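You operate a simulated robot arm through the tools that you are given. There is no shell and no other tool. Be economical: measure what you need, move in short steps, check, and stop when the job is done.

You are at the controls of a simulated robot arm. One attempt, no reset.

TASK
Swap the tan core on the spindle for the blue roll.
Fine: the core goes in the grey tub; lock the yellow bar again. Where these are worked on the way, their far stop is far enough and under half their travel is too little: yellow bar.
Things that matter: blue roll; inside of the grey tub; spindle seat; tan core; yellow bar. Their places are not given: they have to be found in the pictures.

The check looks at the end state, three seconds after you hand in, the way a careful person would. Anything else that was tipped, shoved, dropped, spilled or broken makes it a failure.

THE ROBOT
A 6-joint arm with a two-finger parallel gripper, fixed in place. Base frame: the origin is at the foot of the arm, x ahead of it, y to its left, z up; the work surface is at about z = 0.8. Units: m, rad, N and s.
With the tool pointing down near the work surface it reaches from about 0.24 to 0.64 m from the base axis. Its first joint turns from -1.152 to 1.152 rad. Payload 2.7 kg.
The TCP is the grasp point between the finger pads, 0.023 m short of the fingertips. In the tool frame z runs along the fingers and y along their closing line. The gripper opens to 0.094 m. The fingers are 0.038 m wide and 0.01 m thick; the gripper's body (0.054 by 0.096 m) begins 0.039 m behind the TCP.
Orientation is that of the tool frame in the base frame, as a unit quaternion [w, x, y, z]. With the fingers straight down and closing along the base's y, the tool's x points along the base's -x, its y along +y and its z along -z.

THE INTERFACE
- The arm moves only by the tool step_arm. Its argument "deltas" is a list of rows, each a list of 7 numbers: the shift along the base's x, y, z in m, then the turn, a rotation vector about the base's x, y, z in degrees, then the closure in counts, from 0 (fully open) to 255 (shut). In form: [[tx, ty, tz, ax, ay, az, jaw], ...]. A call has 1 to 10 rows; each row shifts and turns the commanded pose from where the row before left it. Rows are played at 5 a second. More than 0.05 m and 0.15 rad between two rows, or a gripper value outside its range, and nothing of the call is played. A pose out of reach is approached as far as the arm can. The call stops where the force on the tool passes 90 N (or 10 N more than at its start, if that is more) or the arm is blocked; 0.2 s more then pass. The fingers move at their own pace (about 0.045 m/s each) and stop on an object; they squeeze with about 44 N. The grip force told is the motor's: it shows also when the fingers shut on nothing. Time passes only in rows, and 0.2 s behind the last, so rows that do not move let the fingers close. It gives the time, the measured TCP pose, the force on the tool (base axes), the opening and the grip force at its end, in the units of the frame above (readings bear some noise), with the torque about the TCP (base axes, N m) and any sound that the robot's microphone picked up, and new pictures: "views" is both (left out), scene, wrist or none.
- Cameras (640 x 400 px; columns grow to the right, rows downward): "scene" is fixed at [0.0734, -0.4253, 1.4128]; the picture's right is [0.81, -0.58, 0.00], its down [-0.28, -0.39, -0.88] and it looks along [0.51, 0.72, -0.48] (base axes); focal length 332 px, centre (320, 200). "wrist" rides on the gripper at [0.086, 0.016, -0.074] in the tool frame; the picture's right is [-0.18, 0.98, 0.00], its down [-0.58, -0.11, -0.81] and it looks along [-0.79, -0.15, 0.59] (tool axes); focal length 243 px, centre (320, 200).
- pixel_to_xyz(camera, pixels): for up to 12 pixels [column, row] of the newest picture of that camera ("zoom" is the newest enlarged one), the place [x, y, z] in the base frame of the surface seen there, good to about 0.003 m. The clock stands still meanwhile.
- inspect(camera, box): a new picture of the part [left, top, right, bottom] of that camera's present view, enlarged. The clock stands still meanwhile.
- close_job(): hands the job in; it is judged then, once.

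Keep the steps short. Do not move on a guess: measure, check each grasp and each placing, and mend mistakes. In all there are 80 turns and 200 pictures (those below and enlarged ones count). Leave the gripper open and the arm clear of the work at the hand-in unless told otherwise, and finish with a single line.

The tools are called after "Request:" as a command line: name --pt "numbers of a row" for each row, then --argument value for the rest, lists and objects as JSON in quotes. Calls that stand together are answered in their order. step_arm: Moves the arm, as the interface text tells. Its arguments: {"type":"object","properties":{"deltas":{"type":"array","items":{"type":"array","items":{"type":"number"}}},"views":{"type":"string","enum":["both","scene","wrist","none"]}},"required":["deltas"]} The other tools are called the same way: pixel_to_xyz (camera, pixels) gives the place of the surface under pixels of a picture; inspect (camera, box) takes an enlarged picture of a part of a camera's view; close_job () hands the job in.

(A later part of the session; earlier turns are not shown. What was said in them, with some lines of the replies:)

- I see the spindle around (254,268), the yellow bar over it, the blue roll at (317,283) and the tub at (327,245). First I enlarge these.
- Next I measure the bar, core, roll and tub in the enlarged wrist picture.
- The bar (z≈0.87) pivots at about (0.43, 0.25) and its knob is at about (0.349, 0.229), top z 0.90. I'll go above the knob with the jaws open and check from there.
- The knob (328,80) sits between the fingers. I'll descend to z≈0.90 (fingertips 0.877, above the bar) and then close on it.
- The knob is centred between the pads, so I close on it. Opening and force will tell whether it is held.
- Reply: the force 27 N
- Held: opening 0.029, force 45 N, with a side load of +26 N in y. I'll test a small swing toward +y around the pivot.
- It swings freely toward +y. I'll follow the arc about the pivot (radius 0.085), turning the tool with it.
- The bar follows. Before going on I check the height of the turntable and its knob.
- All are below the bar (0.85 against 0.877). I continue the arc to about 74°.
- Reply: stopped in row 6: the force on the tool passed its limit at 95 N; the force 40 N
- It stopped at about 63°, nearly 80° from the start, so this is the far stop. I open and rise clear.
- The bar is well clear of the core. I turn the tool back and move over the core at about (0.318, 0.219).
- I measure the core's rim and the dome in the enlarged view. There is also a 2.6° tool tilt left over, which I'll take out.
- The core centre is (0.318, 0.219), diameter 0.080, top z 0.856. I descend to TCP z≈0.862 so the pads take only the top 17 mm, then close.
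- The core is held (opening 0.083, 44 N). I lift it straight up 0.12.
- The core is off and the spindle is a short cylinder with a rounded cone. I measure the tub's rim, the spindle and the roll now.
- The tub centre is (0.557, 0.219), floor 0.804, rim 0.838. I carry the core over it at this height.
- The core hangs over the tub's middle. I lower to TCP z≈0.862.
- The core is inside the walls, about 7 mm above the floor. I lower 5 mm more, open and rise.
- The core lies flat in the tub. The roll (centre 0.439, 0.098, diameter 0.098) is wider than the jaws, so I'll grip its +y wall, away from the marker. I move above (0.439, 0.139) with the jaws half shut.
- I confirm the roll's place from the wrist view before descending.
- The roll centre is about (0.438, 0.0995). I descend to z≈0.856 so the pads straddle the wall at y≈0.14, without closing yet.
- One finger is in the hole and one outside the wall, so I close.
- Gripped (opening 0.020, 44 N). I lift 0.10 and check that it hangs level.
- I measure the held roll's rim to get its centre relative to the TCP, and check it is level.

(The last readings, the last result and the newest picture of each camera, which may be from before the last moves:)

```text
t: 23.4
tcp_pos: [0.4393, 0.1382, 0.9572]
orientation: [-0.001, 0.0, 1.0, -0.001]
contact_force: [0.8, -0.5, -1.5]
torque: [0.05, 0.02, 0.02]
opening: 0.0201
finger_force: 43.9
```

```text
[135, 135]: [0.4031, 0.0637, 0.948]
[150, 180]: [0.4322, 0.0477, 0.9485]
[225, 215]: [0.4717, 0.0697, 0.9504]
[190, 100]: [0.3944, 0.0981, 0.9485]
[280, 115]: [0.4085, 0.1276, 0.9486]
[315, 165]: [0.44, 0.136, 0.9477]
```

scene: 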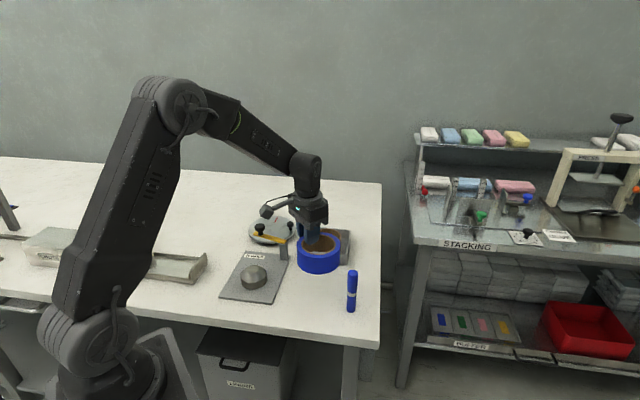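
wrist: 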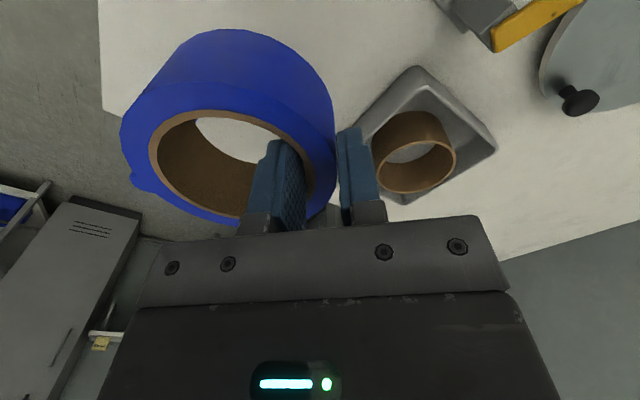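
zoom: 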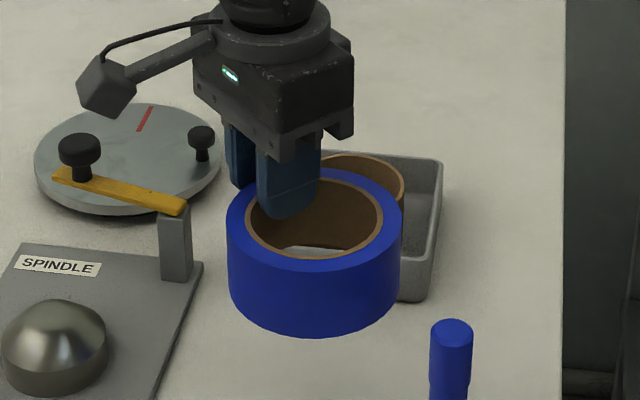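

The roll is level (z 0.946–0.949), with its centre at TCP − (0, 0.041). I carry it to TCP (0.3185, 0.2597), over the spindle.

Request:
step_arm --pt "0 0 0.02 0 0 0 255" --pt "-0.03 0.03 0 0 0 0 255" --pt "-0.03 0.03 0 0 0 0 255" --pt "-0.03 0.03 0 0 0 0 255" --pt "-0.0308 0.0315 0 0 0 0 255" --pt "0 0 -0.04 0 0 0 255" --pt "0 0 0 0 0 0 255"

Request:
inspect --camera "scene" --box '[180, 195, 340, 295]'

```text
t: 25.0
tcp_pos: [0.3175, 0.2603, 0.9366]
orientation: [0.0, -0.001, 1.0, -0.001]
contact_force: [0.1, -0.2, -1.8]
torque: [0.05, -0.01, 0.0]
opening: 0.0203
finger_force: 44.1
```

scene: 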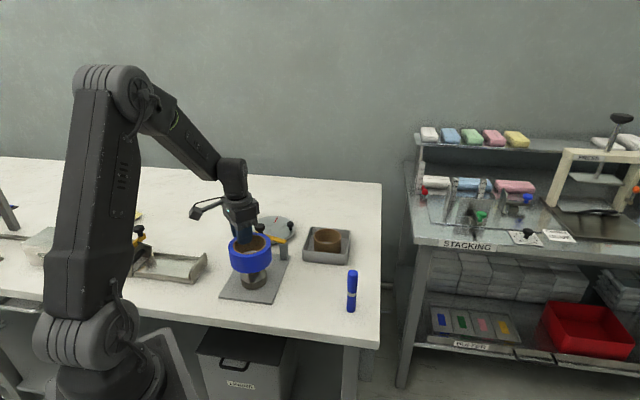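
wrist: 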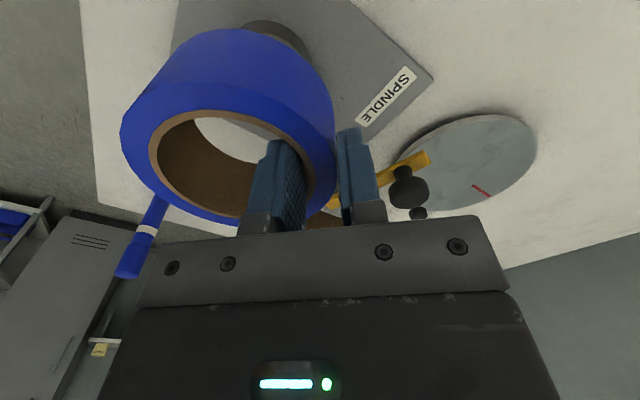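

```text
4.00 times, centred on (260, 245) of scene
```

zoom: 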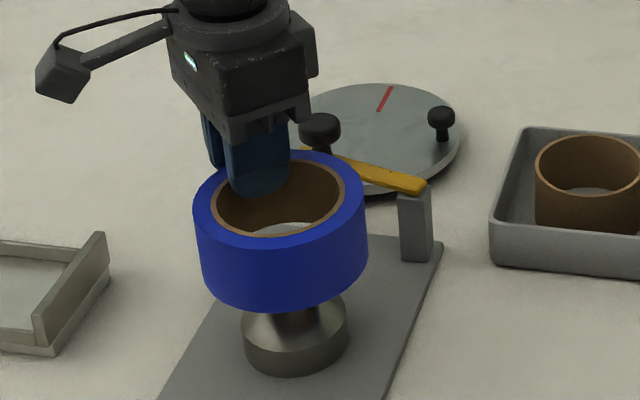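

The roll is lined up over the spindle, allowing for perspective. I lower in small steps and watch the force.

Request:
step_arm --pt "0.001 -0.0005 -0.02 0 0 0 255" --pt "0 0 -0.015 0 0 0 255" --pt "0 0 -0.01 0 0 0 255" --pt "0 0 0 0 0 0 255"

Request:
inspect --camera "scene" --box '[180, 205, 340, 305]'

```text
t: 26.0
tcp_pos: [0.3183, 0.2597, 0.893]
orientation: [0.0, 0.0, 1.0, -0.001]
contact_force: [0.0, 0.4, -0.4]
torque: [0.07, -0.02, 0.03]
opening: 0.0198
finger_force: 44.3
```

scene: 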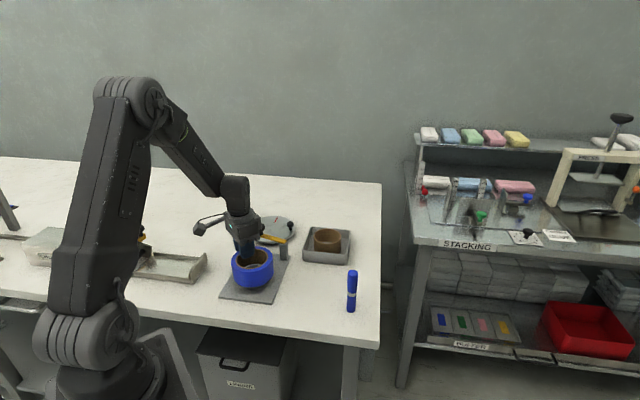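
wrist: 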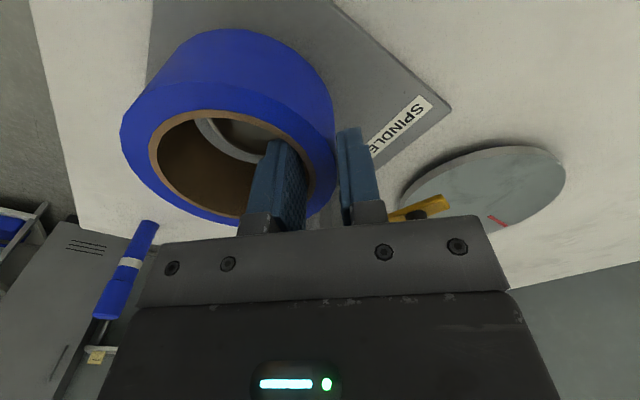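

```text
4.00 times, centred on (260, 255) of scene
```

zoom: 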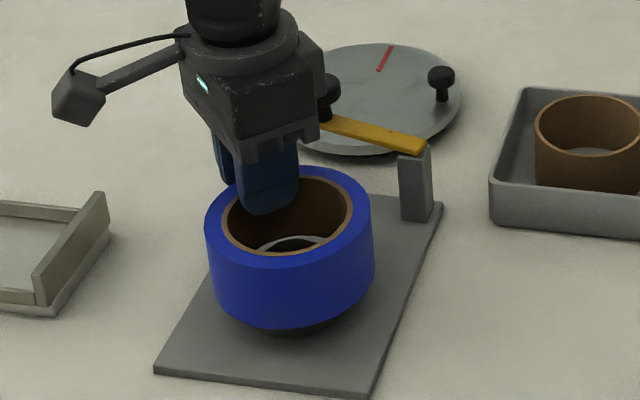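

The dome is entering the hole with no force. I take a closer wrist look at the centring.

Request:
inspect --camera "wrist" --box '[110, 20, 350, 230]'

Request:
inspect --camera "scene" --box '[220, 235, 290, 300]'

```text
1.90 times, centred on (230, 125) of wrist
```

zoom: 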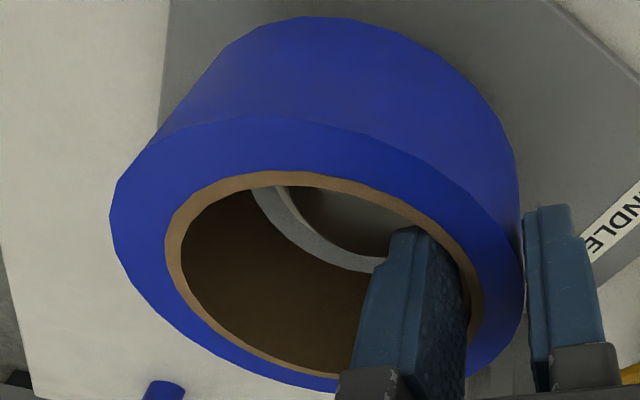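

```text
6.15 times, centred on (255, 268) of scene
```

zoom: 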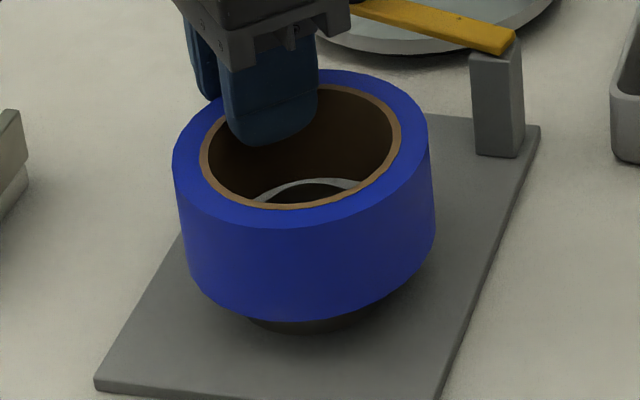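

There is an even gap around the dome. I lower 0.014 more, to TCP z≈0.874.

Request:
step_arm --pt "0 0 -0.008 0 0 0 255" --pt "0 0 -0.008 0 0 0 255" --pt "0 0 -0.003 0 0 0 255" --pt "0 0 0 0 0 0 255"

Request:
inspect --camera "scene" --box '[220, 235, 290, 300]'

```text
t: 27.0
tcp_pos: [0.3188, 0.2589, 0.8728]
orientation: [0.0, 0.0, 1.0, -0.001]
contact_force: [1.0, 0.6, -0.9]
torque: [0.1, 0.02, 0.02]
opening: 0.0202
finger_force: 43.9
```

scene: 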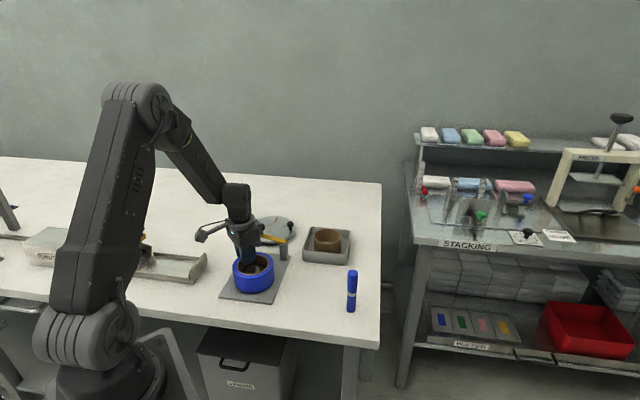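
wrist: 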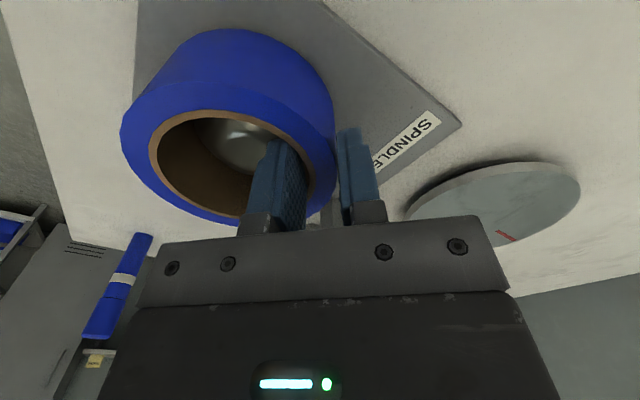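

```text
6.15 times, centred on (255, 268) of scene
```

zoom: 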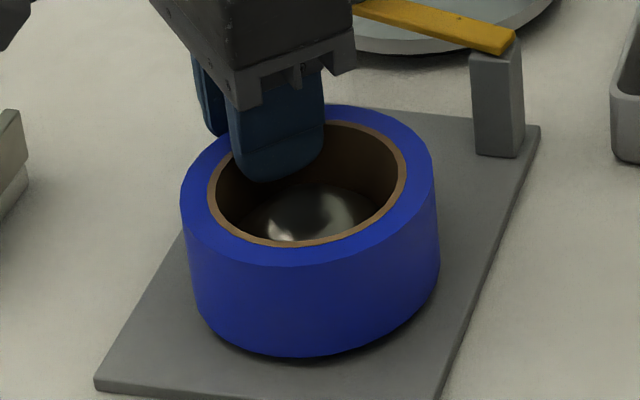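

No contact yet, about 6 mm to seat. I lower 2.5 mm more and open only a little so the inner finger misses the dome. The roll drops the rest, and then I rise.

Request:
step_arm --pt "0 0 -0.0025 0 0 0 255" --pt "0 0 0 0 0 0 174" --pt "0 0 0 0 0 0 174" --pt "0 0 0 0 0 0 174"

Request:
inspect --camera "scene" --box '[220, 235, 290, 300]'

```text
t: 28.0
tcp_pos: [0.3198, 0.2599, 0.8702]
orientation: [-0.001, -0.001, 1.0, -0.001]
contact_force: [-0.1, 0.1, 0.4]
torque: [-0.03, -0.01, 0.01]
opening: 0.03
finger_force: 0.0
```

scene: 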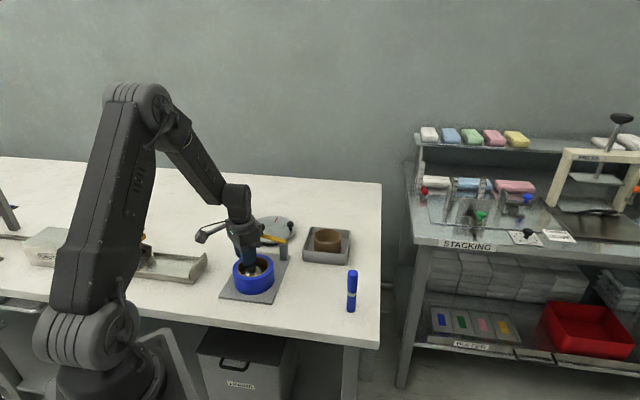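
wrist: 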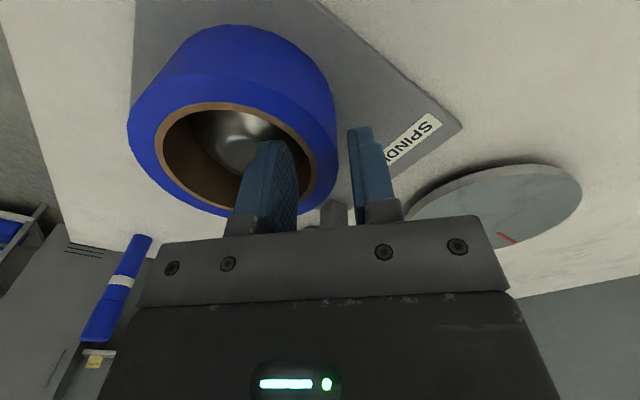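

```text
6.15 times, centred on (255, 268) of scene
```

zoom: 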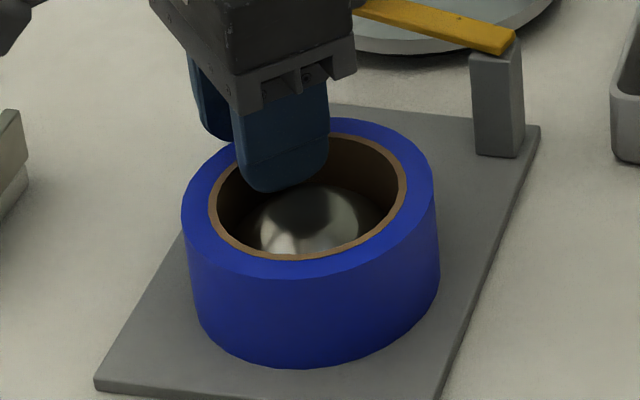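

The roll dropped onto the plate around the spindle. I rise straight up and measure its rim.

Request:
step_arm --pt "0 0 0.015 0 0 0 174" --pt "0 0 0.035 0 0 0 174" --pt "0 0 0.05 0 0 0 100" --pt "0 0 0.04 0 0 0 0" --pt "0 0 0 0 0 0 0"

Request:
inspect --camera "scene" --box '[210, 215, 310, 305]'

```text
t: 29.2
tcp_pos: [0.3188, 0.2586, 1.0127]
orientation: [-0.001, 0.0, 1.0, -0.001]
contact_force: [-0.3, -0.4, -0.8]
torque: [-0.03, 0.01, 0.01]
opening: 0.0943
finger_force: 0.0
```

scene: 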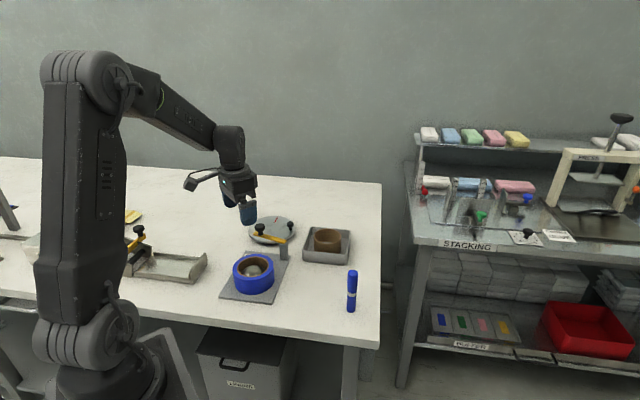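
wrist: 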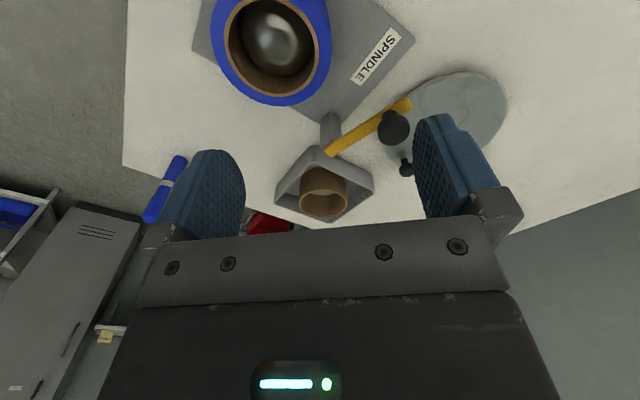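

```text
4.44 times, centred on (260, 260) of scene
```

zoom: 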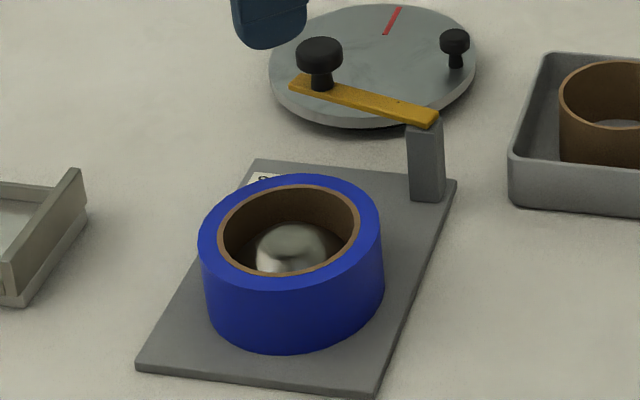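

It looks seated. I measure the roll's rim heights and the bar's knob for the return swing.

Request:
pixel_to_xyz --camera "zoom" --pixels '[[210, 235], [372, 215], [295, 180], [290, 283], [240, 268], [350, 262], [320, 45], [320, 68], [295, 85], [425, 115], [375, 98], [320, 55]]'

Request:
pixel_to_xyz --camera "wrist" --pixels '[[393, 125], [393, 115], [385, 135], [330, 148], [408, 103]]'

```text
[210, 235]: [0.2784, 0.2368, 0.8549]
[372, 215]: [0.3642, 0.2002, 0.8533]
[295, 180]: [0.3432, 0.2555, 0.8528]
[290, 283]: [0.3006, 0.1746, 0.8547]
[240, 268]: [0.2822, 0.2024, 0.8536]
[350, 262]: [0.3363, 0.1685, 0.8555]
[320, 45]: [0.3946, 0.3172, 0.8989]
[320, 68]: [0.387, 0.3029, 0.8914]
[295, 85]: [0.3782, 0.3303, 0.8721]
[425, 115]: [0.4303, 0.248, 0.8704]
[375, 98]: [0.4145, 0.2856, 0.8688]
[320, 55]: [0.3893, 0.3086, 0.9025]
```

```text
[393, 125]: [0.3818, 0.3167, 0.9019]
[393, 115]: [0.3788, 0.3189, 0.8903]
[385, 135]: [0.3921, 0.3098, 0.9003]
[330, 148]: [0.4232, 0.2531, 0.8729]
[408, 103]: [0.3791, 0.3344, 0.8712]
```

The roll is level at z≈0.854, so it is seated on the plate (0.808). The knob is at about (0.387, 0.318), bar angle about 60°. I turn the tool −60° and go above the knob.

Request:
step_arm --pt "0.0085 0.0074 0 0 0 -7.5 60" --pt "0.0085 0.0074 0 0 0 -7.5 60" --pt "0.0085 0.0074 0 0 0 -7.5 60" --pt "0.0085 0.0074 0 0 0 -7.5 60" --pt "0.0085 0.0074 -0.01 0 0 -7.5 60" --pt "0.0085 0.0074 -0.01 0 0 -7.5 60" --pt "0.0085 0.0074 -0.01 0 0 -7.5 60" --pt "0.0085 0.0074 -0.01 0 0 -7.5 60" --pt "0 0 0 0 0 0 60"

Request:
inspect --camera "scene" --box '[210, 195, 310, 285]'

```text
t: 31.2
tcp_pos: [0.3878, 0.3194, 0.9706]
orientation: [-0.001, 0.502, 0.865, 0.0]
contact_force: [-0.3, 0.3, -0.5]
torque: [0.0, 0.02, -0.01]
opening: 0.0721
finger_force: 0.0
```

scene: 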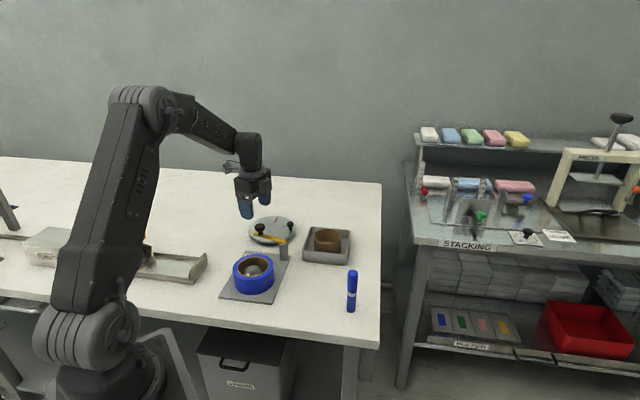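
wrist: 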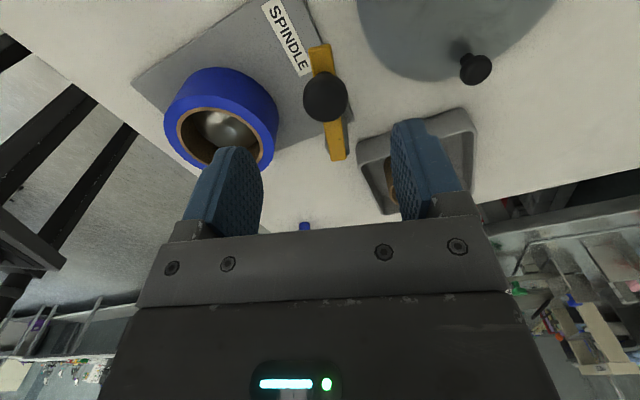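

```text
4.44 times, centred on (260, 240) of scene
```

zoom: 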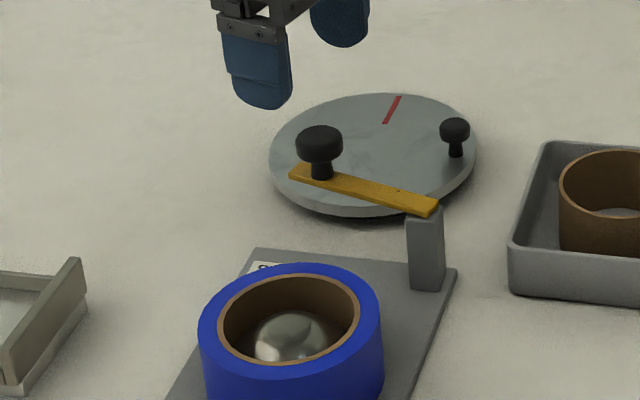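

The knob is centred and aligned with the jaws. I descend to z≈0.899 and close.

Request:
step_arm --pt "0 0 -0.035 0 0 0 60" --pt "0 0 -0.025 0 0 0 60" --pt "0 0 -0.012 0 0 0 60" --pt "0 0 0 0 0 0 150" --pt "0 0 0 0 0 0 255" --pt "0 0 0 0 0 0 255" --pt "0 0 0 0 0 0 255"

```text
t: 32.8
tcp_pos: [0.3868, 0.3181, 0.8974]
orientation: [0.0, 0.5, 0.866, 0.0]
contact_force: [0.1, 1.0, -2.2]
torque: [0.09, 0.03, 0.12]
opening: 0.0286
finger_force: 45.3
```

scene: 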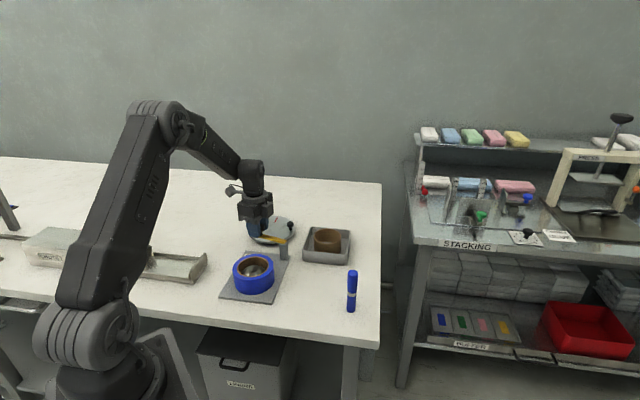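
wrist: 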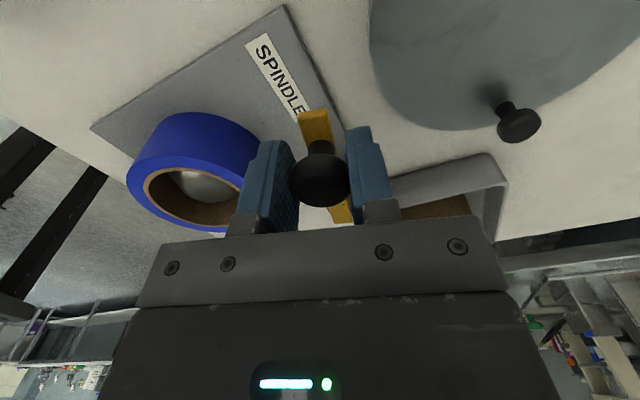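

Held. I swing back along the arc (pivot 0.426, 0.251, radius 0.079), first half.

Request:
step_arm --pt "-0.0091 -0.0062 0 0 0 8 255" --pt "-0.0082 -0.0074 0 0 0 8 255" --pt "-0.0071 -0.0084 0 0 0 8 255" --pt "-0.0058 -0.0093 0 0 0 8 255" --pt "-0.0045 -0.0101 0 0 0 8 255" --pt "0 0 0 0 0 0 255" --views "wrist"

```text
t: 34.2
tcp_pos: [0.3543, 0.2776, 0.8978]
orientation: [0.0, 0.173, 0.985, 0.0]
contact_force: [23.7, -3.1, -19.4]
torque: [0.0, -0.08, 0.35]
opening: 0.0281
finger_force: 45.4
```

wrist: 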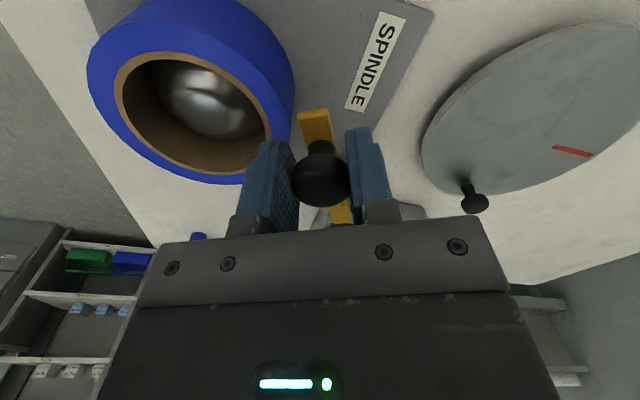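

It follows. A 24 N pull in +x says my radius is about 2 mm too large, so I correct that on the second half.

Request:
step_arm --pt "-0.0008 -0.0106 0 0 0 8 255" --pt "-0.0012 -0.0108 0 0 0 8 255" --pt "0 -0.0108 0 0 0 8 255" --pt "0.0014 -0.0105 0 0 0 8 255" --pt "0 0 0 0 0 0 255"

Request:
inspect --camera "scene" --box '[210, 205, 310, 295]'

```text
t: 35.4
tcp_pos: [0.3518, 0.2344, 0.898]
orientation: [-0.001, -0.106, 0.994, 0.0]
contact_force: [3.4, 1.3, -0.7]
torque: [-0.24, 1.2, -0.01]
opening: 0.0281
finger_force: 44.9
```

scene: 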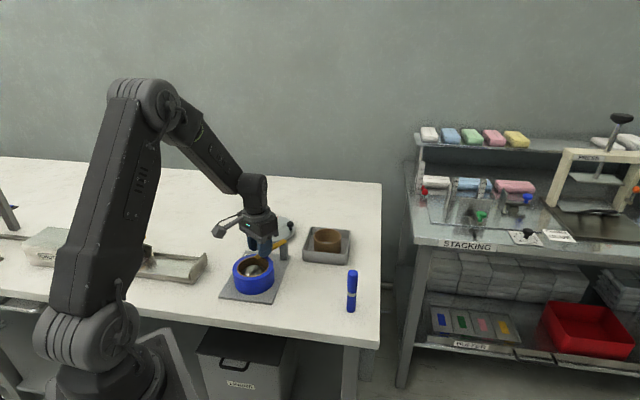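
wrist: 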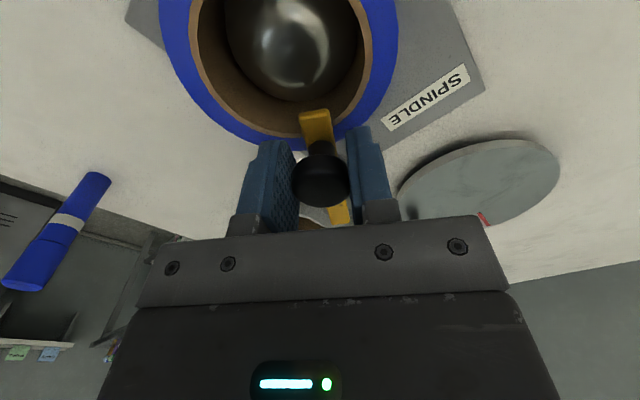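

```text
4.44 times, centred on (260, 250) of scene
```

zoom: 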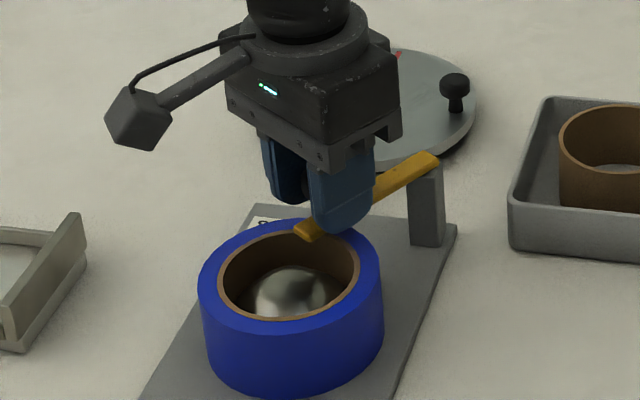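

Nearly locked: y is 0.234, and it was about 0.231 at the start. I push gently on until the stop pushes back.

Request:
step_arm --pt "0.0005 -0.002 0 0 0 1.5 255" --pt "0.0005 -0.002 0 0 0 1 255" --pt "0.0003 -0.002 0 0 0 0 255" --pt "0 -0.001 0 0 0 0 255" --pt "0 0 0 0 0 0 255" --views "wrist"

```text
t: 36.6
tcp_pos: [0.3525, 0.2313, 0.8983]
orientation: [0.002, -0.128, 0.992, 0.0]
contact_force: [-10.4, 34.7, -6.4]
torque: [0.22, 0.22, 0.63]
opening: 0.0281
finger_force: 45.1
```

wrist: 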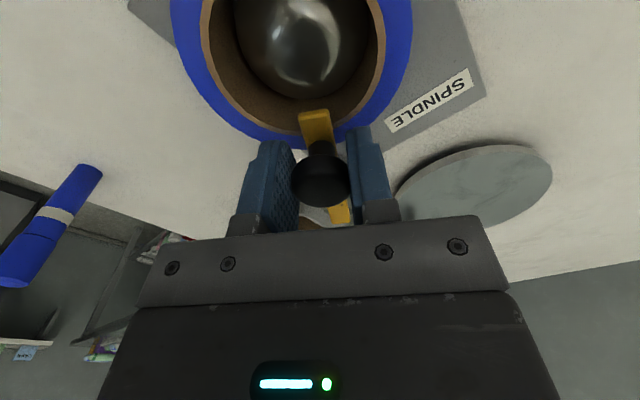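

The stop pushes back with 35 N at y=0.231, the starting place, so the bar is locked. I open and rise clear.

Request:
step_arm --pt "0 0.002 0 0 0 0 255" --pt "0 0 0 0 0 0 120" --pt "0 0 0 0 0 0 60" --pt "0 0 0.03 0 0 0 60" --pt "0 0 0.05 0 0 0 0" --pt "0 0 0.05 0 0 0 0" --pt "-0.02 0 0.05 0 0 0 0" --pt "0 0 0 0 0 0 0"

Request:
inspect --camera "scene" --box '[200, 200, 370, 315]'

```text
refused: row 7 steps farther than a row can; nothing moved
```

```text
3.48 times, centred on (285, 258) of scene
```

zoom: 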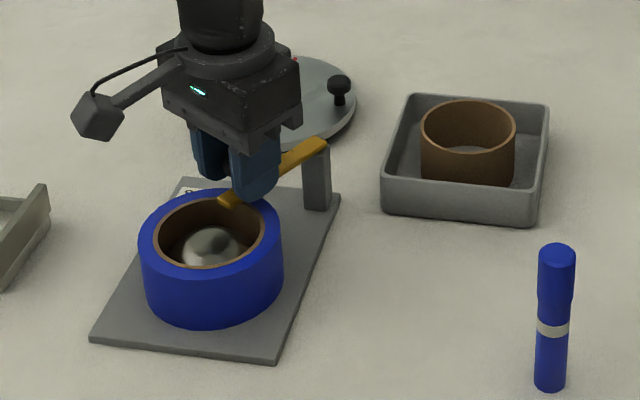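

The call was refused because one row was too long. I repeat with shorter rows, opening in place.

Request:
step_arm --pt "0 0 0 0 0 0 120" --pt "0 0 0 0 0 0 60" --pt "0 0 0 0 0 0 60" --pt "0 0 0.03 0 0 0 60" --pt "0 0 0.045 0 0 0 0" --pt "0 0 0.045 0 0 0 0" --pt "-0.01 0 0.045 0 0 0 0" --pt "0 0 0 0 0 0 0"

Request:
inspect --camera "scene" --box '[200, 200, 370, 315]'

```text
t: 38.4
tcp_pos: [0.3446, 0.2283, 1.0637]
orientation: [0.0, -0.126, 0.992, -0.001]
contact_force: [0.0, -0.3, 0.3]
torque: [-0.01, 0.02, -0.01]
opening: 0.0938
finger_force: 0.1
```

scene: 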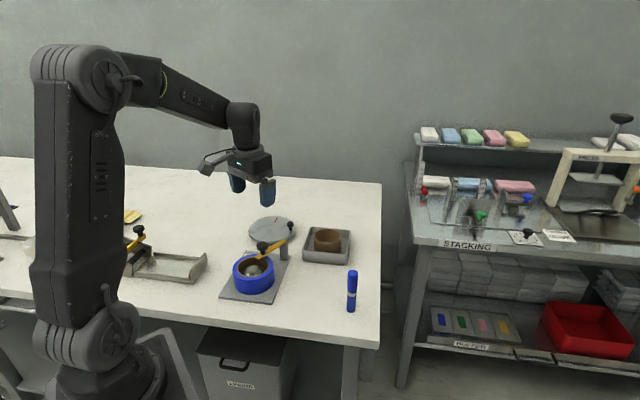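
wrist: 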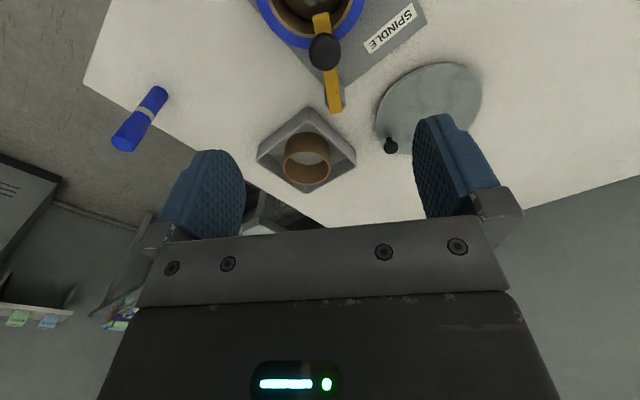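

```text
3.48 times, centred on (285, 258) of scene
```

zoom: 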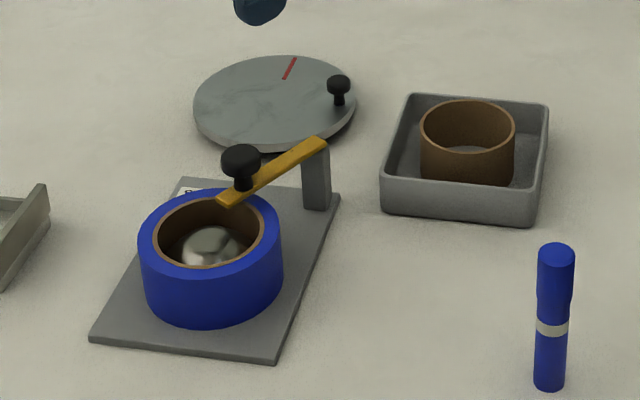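

The bar's knob is back at its starting pixel (262,246). The roll sits on the spindle, the core lies in the tub, and the marker and turntable are untouched. The gripper is open and clear, so I hand in.

Request:
close_job

```text
The job is handed in.
```

The blue roll is on the spindle, the tan core is in the grey tub, and the yellow bar is locked again; the job is handed in.
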